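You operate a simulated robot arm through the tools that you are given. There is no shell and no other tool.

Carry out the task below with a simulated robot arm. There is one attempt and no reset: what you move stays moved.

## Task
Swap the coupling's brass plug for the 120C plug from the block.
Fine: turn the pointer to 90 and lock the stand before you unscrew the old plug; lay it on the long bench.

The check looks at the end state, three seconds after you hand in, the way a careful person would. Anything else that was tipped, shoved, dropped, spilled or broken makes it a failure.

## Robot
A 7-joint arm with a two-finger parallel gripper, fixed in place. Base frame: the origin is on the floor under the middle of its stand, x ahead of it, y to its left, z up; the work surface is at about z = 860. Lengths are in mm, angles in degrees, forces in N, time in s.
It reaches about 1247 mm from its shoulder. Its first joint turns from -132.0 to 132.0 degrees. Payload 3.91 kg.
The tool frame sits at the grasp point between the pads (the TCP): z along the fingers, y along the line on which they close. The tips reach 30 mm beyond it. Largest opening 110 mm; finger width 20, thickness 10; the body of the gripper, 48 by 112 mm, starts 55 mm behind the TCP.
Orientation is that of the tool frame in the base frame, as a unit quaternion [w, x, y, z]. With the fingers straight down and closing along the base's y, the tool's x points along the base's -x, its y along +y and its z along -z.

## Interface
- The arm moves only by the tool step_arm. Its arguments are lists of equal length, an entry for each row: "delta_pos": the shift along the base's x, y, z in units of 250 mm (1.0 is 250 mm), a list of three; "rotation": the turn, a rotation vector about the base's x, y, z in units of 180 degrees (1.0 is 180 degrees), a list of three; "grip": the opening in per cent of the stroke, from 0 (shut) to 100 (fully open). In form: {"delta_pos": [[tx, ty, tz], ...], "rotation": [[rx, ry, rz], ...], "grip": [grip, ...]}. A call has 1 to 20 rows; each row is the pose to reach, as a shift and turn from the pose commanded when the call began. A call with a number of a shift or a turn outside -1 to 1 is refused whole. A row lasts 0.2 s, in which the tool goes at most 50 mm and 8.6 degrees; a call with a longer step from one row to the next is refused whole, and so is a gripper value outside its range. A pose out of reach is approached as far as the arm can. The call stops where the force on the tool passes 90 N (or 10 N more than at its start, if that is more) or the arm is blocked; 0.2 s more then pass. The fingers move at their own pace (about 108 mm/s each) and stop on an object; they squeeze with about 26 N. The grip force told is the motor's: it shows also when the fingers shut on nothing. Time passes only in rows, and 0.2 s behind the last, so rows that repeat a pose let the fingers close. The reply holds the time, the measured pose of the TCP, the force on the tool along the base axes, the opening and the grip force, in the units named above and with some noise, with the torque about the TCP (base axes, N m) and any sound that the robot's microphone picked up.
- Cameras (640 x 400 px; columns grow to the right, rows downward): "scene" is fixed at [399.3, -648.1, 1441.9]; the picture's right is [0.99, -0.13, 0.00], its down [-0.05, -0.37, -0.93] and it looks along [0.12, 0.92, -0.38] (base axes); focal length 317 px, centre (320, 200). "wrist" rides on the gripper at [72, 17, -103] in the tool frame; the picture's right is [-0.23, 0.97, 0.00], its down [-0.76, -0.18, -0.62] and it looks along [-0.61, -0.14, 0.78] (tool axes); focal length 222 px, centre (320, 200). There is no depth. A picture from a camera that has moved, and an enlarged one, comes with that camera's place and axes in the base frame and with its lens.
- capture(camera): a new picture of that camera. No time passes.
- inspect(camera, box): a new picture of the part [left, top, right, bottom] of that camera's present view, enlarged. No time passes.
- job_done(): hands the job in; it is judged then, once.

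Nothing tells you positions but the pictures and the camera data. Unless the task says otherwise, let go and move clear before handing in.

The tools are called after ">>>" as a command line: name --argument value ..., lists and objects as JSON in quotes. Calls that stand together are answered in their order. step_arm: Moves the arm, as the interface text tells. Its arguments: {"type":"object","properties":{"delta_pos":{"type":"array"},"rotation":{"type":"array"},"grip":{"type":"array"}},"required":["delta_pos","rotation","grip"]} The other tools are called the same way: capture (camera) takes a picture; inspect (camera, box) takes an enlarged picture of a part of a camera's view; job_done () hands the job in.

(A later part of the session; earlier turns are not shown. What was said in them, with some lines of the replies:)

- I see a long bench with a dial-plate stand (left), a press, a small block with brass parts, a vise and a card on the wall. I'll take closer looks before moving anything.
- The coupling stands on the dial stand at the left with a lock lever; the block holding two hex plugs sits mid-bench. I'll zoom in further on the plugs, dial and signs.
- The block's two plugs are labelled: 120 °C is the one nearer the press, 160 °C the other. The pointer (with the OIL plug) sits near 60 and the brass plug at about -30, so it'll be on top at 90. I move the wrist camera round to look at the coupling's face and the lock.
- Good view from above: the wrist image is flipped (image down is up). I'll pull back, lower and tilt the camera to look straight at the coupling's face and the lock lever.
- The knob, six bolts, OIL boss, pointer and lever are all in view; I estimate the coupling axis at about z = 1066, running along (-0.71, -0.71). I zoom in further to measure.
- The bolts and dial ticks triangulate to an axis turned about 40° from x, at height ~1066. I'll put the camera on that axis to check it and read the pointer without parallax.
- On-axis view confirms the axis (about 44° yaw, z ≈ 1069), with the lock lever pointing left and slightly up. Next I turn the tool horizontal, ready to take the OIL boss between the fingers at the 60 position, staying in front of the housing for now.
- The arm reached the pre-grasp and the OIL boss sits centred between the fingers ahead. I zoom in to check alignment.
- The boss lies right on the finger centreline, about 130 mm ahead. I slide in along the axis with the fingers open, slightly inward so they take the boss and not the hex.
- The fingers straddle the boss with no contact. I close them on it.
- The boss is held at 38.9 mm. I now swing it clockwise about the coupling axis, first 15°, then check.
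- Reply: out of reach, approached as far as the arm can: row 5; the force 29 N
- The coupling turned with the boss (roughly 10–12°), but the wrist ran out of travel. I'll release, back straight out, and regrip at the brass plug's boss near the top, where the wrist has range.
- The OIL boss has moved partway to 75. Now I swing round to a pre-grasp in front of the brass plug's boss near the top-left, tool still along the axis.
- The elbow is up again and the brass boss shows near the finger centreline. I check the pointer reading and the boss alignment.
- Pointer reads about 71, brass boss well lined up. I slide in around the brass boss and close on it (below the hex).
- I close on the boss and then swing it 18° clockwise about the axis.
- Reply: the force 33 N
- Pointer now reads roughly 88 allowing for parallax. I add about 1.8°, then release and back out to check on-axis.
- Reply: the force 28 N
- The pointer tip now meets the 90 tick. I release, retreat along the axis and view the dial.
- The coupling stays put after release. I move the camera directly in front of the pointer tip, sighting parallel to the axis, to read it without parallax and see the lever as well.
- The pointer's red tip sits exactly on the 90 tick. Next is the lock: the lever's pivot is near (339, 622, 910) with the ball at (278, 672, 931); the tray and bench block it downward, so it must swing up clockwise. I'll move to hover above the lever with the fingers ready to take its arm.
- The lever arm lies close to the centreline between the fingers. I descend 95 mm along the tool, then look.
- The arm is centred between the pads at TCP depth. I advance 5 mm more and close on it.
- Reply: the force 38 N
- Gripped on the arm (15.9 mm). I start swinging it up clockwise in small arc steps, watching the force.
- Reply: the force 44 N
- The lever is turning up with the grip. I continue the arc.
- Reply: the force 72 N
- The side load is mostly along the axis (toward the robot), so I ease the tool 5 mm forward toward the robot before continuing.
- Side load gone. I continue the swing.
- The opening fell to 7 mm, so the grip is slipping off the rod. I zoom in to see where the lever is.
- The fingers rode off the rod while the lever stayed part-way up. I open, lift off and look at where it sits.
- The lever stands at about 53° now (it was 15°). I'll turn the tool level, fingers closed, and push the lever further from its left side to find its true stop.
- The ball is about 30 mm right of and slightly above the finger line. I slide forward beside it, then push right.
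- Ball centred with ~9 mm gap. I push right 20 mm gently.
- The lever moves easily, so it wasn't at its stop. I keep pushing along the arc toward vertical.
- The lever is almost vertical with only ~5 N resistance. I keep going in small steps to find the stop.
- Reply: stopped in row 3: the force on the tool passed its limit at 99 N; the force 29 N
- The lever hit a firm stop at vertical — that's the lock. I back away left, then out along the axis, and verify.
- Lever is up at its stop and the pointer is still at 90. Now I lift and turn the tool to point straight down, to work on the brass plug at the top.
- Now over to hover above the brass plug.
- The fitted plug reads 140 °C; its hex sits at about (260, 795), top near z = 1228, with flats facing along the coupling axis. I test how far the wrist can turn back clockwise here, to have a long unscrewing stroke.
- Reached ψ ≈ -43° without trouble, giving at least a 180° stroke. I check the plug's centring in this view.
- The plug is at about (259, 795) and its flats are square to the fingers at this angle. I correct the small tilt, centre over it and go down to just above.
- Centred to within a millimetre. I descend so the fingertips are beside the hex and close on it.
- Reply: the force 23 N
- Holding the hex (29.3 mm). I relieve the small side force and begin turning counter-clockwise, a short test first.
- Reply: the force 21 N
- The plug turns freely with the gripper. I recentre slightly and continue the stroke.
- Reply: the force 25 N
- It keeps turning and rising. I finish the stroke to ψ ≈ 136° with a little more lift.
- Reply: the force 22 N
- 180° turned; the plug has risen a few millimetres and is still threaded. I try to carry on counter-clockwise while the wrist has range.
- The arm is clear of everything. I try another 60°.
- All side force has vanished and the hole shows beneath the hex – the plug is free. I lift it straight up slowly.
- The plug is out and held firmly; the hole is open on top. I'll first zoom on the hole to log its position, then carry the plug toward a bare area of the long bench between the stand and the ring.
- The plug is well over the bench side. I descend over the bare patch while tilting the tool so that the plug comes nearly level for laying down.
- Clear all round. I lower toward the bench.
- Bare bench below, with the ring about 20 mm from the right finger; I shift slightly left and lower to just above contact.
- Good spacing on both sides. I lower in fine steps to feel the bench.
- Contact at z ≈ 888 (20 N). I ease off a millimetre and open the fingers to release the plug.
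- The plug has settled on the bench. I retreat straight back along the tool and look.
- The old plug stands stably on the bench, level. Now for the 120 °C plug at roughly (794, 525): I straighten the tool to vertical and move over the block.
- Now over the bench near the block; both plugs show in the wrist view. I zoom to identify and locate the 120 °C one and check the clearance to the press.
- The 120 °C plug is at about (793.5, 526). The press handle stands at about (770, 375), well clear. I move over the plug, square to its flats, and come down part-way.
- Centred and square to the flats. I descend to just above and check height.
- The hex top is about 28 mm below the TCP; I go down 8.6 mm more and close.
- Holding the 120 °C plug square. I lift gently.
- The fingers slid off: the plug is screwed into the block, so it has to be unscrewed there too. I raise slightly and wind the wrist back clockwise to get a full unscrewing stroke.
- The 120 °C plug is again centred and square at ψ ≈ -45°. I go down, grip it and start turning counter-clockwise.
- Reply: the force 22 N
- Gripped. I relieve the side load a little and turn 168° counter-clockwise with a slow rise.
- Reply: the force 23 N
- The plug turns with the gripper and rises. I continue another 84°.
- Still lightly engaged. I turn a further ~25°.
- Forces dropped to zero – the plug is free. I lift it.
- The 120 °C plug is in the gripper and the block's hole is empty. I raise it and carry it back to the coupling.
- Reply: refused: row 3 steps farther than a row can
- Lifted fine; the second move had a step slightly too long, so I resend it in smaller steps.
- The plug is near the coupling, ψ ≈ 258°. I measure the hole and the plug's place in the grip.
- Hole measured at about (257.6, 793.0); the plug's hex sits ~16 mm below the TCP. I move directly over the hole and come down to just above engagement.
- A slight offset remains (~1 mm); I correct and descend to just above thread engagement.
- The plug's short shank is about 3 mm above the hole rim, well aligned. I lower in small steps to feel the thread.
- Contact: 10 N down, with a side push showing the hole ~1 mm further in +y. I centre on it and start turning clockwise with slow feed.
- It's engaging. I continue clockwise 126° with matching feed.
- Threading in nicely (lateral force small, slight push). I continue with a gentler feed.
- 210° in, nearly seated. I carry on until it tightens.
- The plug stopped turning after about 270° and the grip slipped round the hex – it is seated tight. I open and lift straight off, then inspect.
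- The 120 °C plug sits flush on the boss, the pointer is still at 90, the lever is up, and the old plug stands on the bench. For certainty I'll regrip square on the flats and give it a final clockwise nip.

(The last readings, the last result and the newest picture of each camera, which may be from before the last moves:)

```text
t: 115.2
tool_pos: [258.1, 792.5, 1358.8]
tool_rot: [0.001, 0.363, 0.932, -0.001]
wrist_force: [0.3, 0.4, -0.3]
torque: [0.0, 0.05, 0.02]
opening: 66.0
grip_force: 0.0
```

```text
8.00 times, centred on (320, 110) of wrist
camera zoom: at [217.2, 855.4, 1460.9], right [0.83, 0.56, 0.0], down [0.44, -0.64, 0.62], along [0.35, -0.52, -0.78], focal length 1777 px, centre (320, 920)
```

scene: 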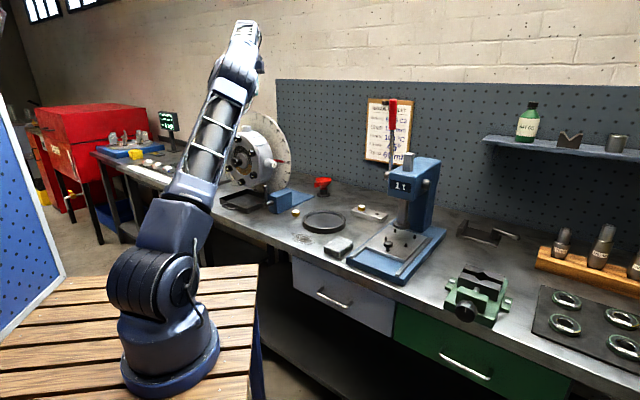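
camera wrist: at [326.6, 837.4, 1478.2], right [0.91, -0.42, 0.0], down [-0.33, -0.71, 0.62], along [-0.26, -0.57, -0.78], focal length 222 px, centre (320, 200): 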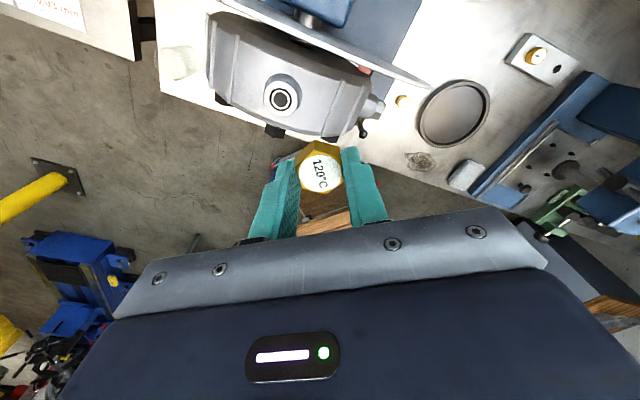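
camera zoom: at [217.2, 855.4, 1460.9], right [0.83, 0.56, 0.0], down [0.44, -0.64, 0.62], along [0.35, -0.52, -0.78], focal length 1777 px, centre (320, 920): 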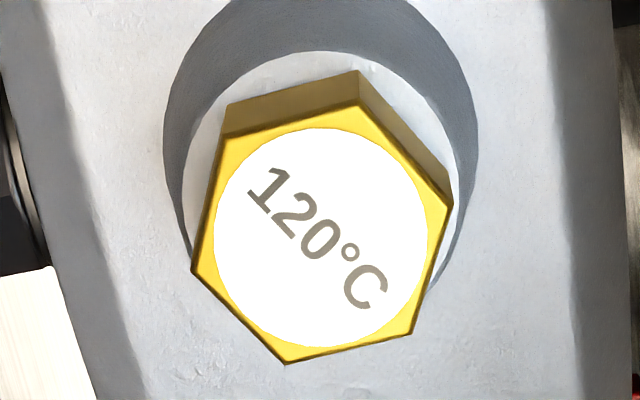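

Corners are exactly 30° off the fingers, i.e. it stopped about 271° after contact. I turn 30° back, descend and nip it.

>>> step_arm --delta_pos '[[0, 0.001, -0.05], [0, 0.002, -0.12], [0, 0.002, -0.22], [0, 0.002, -0.33], [0, 0.002, -0.42], [0, 0.002, -0.445], [0, 0.002, -0.445], [0, 0.002, -0.445], [0, 0.002, -0.445], [0, 0.002, -0.445]]' --rotation '[[0, 0, 0.042], [0, 0, 0.084], [0, 0, 0.126], [0, 0, 0.1667], [0, 0, 0.1667], [0, 0, 0.1667], [0, 0, 0.1667], [0, 0, 0.1667], [0, 0, 0.1667], [0, 0, 0.1667]]' --grip '[55, 55, 55, 55, 55, 55, 40, 25, 15, 15]'

>>> inspect --camera "wrist" --box '[260, 90, 380, 210]'

```text
t: 117.4
tool_pos: [258.1, 793.8, 1248.8]
tool_rot: [0.001, 0.11, 0.994, -0.001]
wrist_force: [4.6, 6.0, -0.6]
torque: [0.15, -0.06, 0.17]
opening: 29.4
grip_force: 26.0
```

```text
3.33 times, centred on (320, 150) of wrist
camera zoom: at [192.9, 826.5, 1351.0], right [0.43, 0.9, 0.0], down [0.7, -0.34, 0.62], along [0.56, -0.27, -0.78], focal length 740 px, centre (320, 367)
```

zoom: 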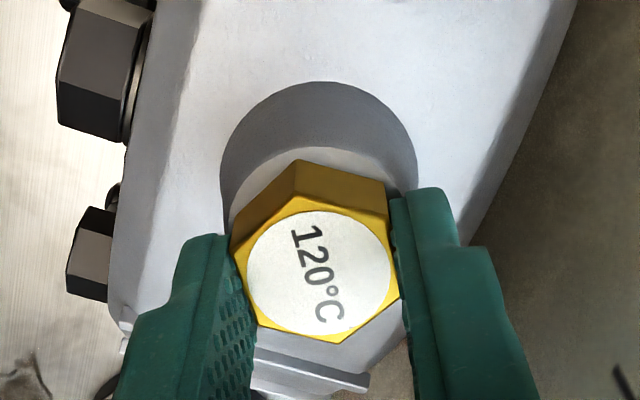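

>>> step_arm --delta_pos '[[0, 0, 0], [0, 0, 0], [0, 0, 0]]' --rotation '[[0, 0, -0.02], [0, 0, -0.04], [0, 0, -0.06]]' --grip '[15, 15, 15]'

>>> inspect --camera "wrist" --box '[260, 90, 380, 210]'

```text
t: 118.2
tool_pos: [256.7, 794.1, 1248.4]
tool_rot: [0.0, 0.201, 0.98, 0.0]
wrist_force: [-2.5, 1.7, -0.2]
torque: [0.28, 0.14, 0.53]
opening: 31.2
grip_force: 26.3
```

```text
3.33 times, centred on (320, 150) of wrist
camera zoom: at [198.7, 838.9, 1351.1], right [0.59, 0.8, 0.0], down [0.63, -0.46, 0.62], along [0.5, -0.37, -0.78], focal length 740 px, centre (320, 367)
```

zoom: 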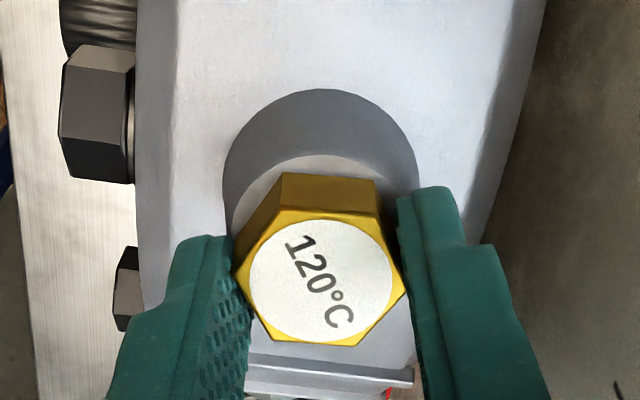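

It holds firm (0.5 N·m, gripper slips on the hex) – seated. I release, lift away and retreat clear.

>>> step_arm --delta_pos '[[0, 0, 0], [0, 0, 0], [0, 0, 0], [0, 0, 0.06], [0, 0, 0.18], [0, 0, 0.34], [0, 0, 0.52]]' --rotation '[[0, 0, 0], [0, 0, 0], [0, 0, 0], [0, 0, 0], [0, 0, 0], [0, 0, 0], [0, 0, 0]]' --grip '[45, 60, 60, 60, 60, 60, 60]'

>>> step_arm --delta_pos '[[0.08, -0.1, 0], [0.2, -0.24, 0], [0.32, -0.38, 0], [0.44, -0.52, 0], [0.56, -0.66, 0], [0.68, -0.8, 0], [0.8, -0.94, 0]]' --rotation '[[0, 0, 0.02], [0, 0, 0.04], [0, 0, 0.06], [0, 0, 0.08], [0, 0, 0.1], [0, 0, 0.12], [0, 0, 0.13]]' --grip '[60, 60, 60, 60, 60, 60, 60]'

>>> capture --camera "scene"

>>> inspect --camera "scene" --box '[215, 95, 325, 220]'

>>> inspect --camera "scene" --box '[260, 130, 300, 190]'

>>> capture --camera "wrist"

```text
t: 119.8
tool_pos: [259.5, 793.5, 1376.8]
tool_rot: [0.0, 0.202, 0.979, 0.001]
wrist_force: [-1.0, 0.8, -0.1]
torque: [-0.01, 0.0, 0.0]
opening: 66.0
grip_force: 0.1
```

```text
t: 121.4
tool_pos: [459.2, 561.5, 1380.4]
tool_rot: [0.001, -0.002, 1.0, 0.0]
wrist_force: [-0.3, 0.2, 0.2]
torque: [-0.05, -0.06, -0.01]
opening: 65.8
grip_force: 0.0
```

```text
taken
```

scene: 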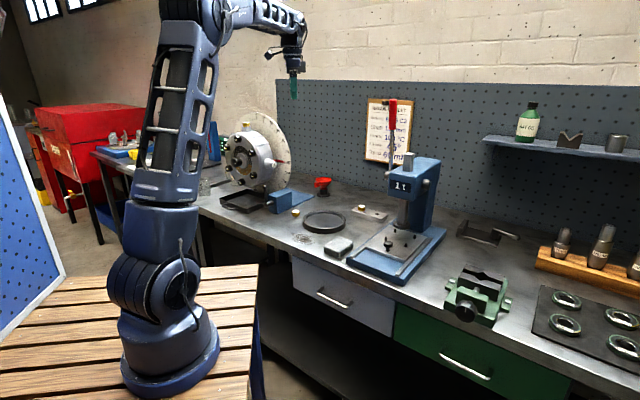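

```text
3.20 times, centred on (270, 158) of scene
camera zoom: at [399.3, -648.1, 1441.9], right [0.99, -0.13, 0.0], down [-0.05, -0.37, -0.93], along [0.12, 0.92, -0.38], focal length 1015 px, centre (480, 336)
```

zoom: 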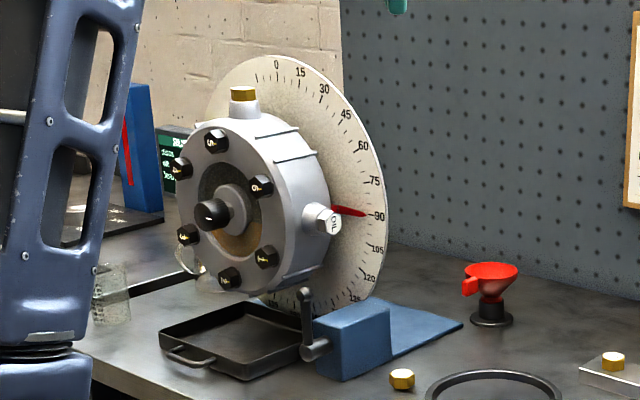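

```text
6.67 times, centred on (280, 160) of scene
camera zoom: at [399.3, -648.1, 1441.9], right [0.99, -0.13, 0.0], down [-0.05, -0.37, -0.93], along [0.12, 0.92, -0.38], focal length 2116 px, centre (587, 467)
```

zoom: 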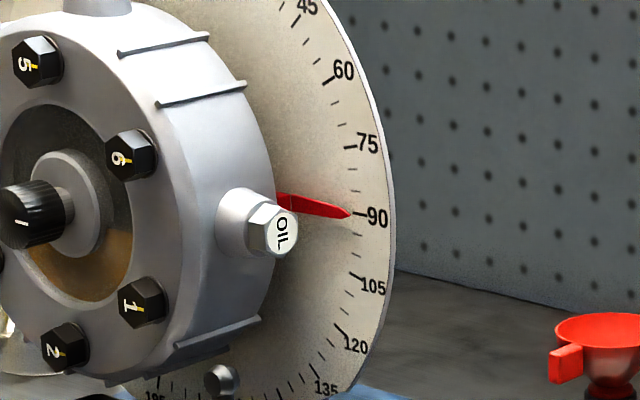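

```text
taken
camera wrist: at [386.9, 577.6, 1480.7], right [0.22, 0.97, 0.0], down [0.76, -0.17, 0.62], along [0.61, -0.14, -0.78], focal length 222 px, centre (320, 200)
```

wrist: 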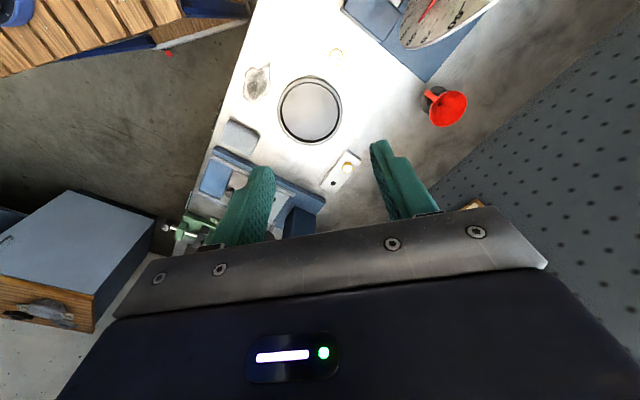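

Everything is in place. The pointer is on 90 and the lock lever is up against its stop. The 120 °C plug is screwed tight in the coupling, and the old 140 °C plug is resting on the long bench. Nothing else looks disturbed and the arm is clear, so I hand the job in.

>>> job_done

```text
The job is handed in.
```

I swapped the coupling's brass plug for the 120 °C one from the block and handed the job in. No result has come back yet.

- **Pointer:** it sits on the 90 mark. I checked it on a line of sight parallel to the coupling axis, and it still read 90 in the final picture.
- **Lock:** I swung the stand's lever clockwise, up to upright, where it hit a firm stop before I touched the old plug. Nothing on the stand marks which way locks. I took that stop as locked because the tray and bench block the lever from going down. The pointer also didn't move while I worked on the plugs.
- **Old plug:** the fitted plug turned out to be marked 140 °C. It is unscrewed and on the long bench, between the stand and the black ring. I set it down tilted, but it settled upright on its base rather than on its side.
- **New plug:** the 120 °C plug was screwed into the block, so I unscrewed it there first. It took about 270° of turning to seat in the coupling. A final clockwise turn on its flats did not move it, so it is tight.

In the final pictures nothing else looked tipped, moved or spilled. The arm is up and clear of the bench.
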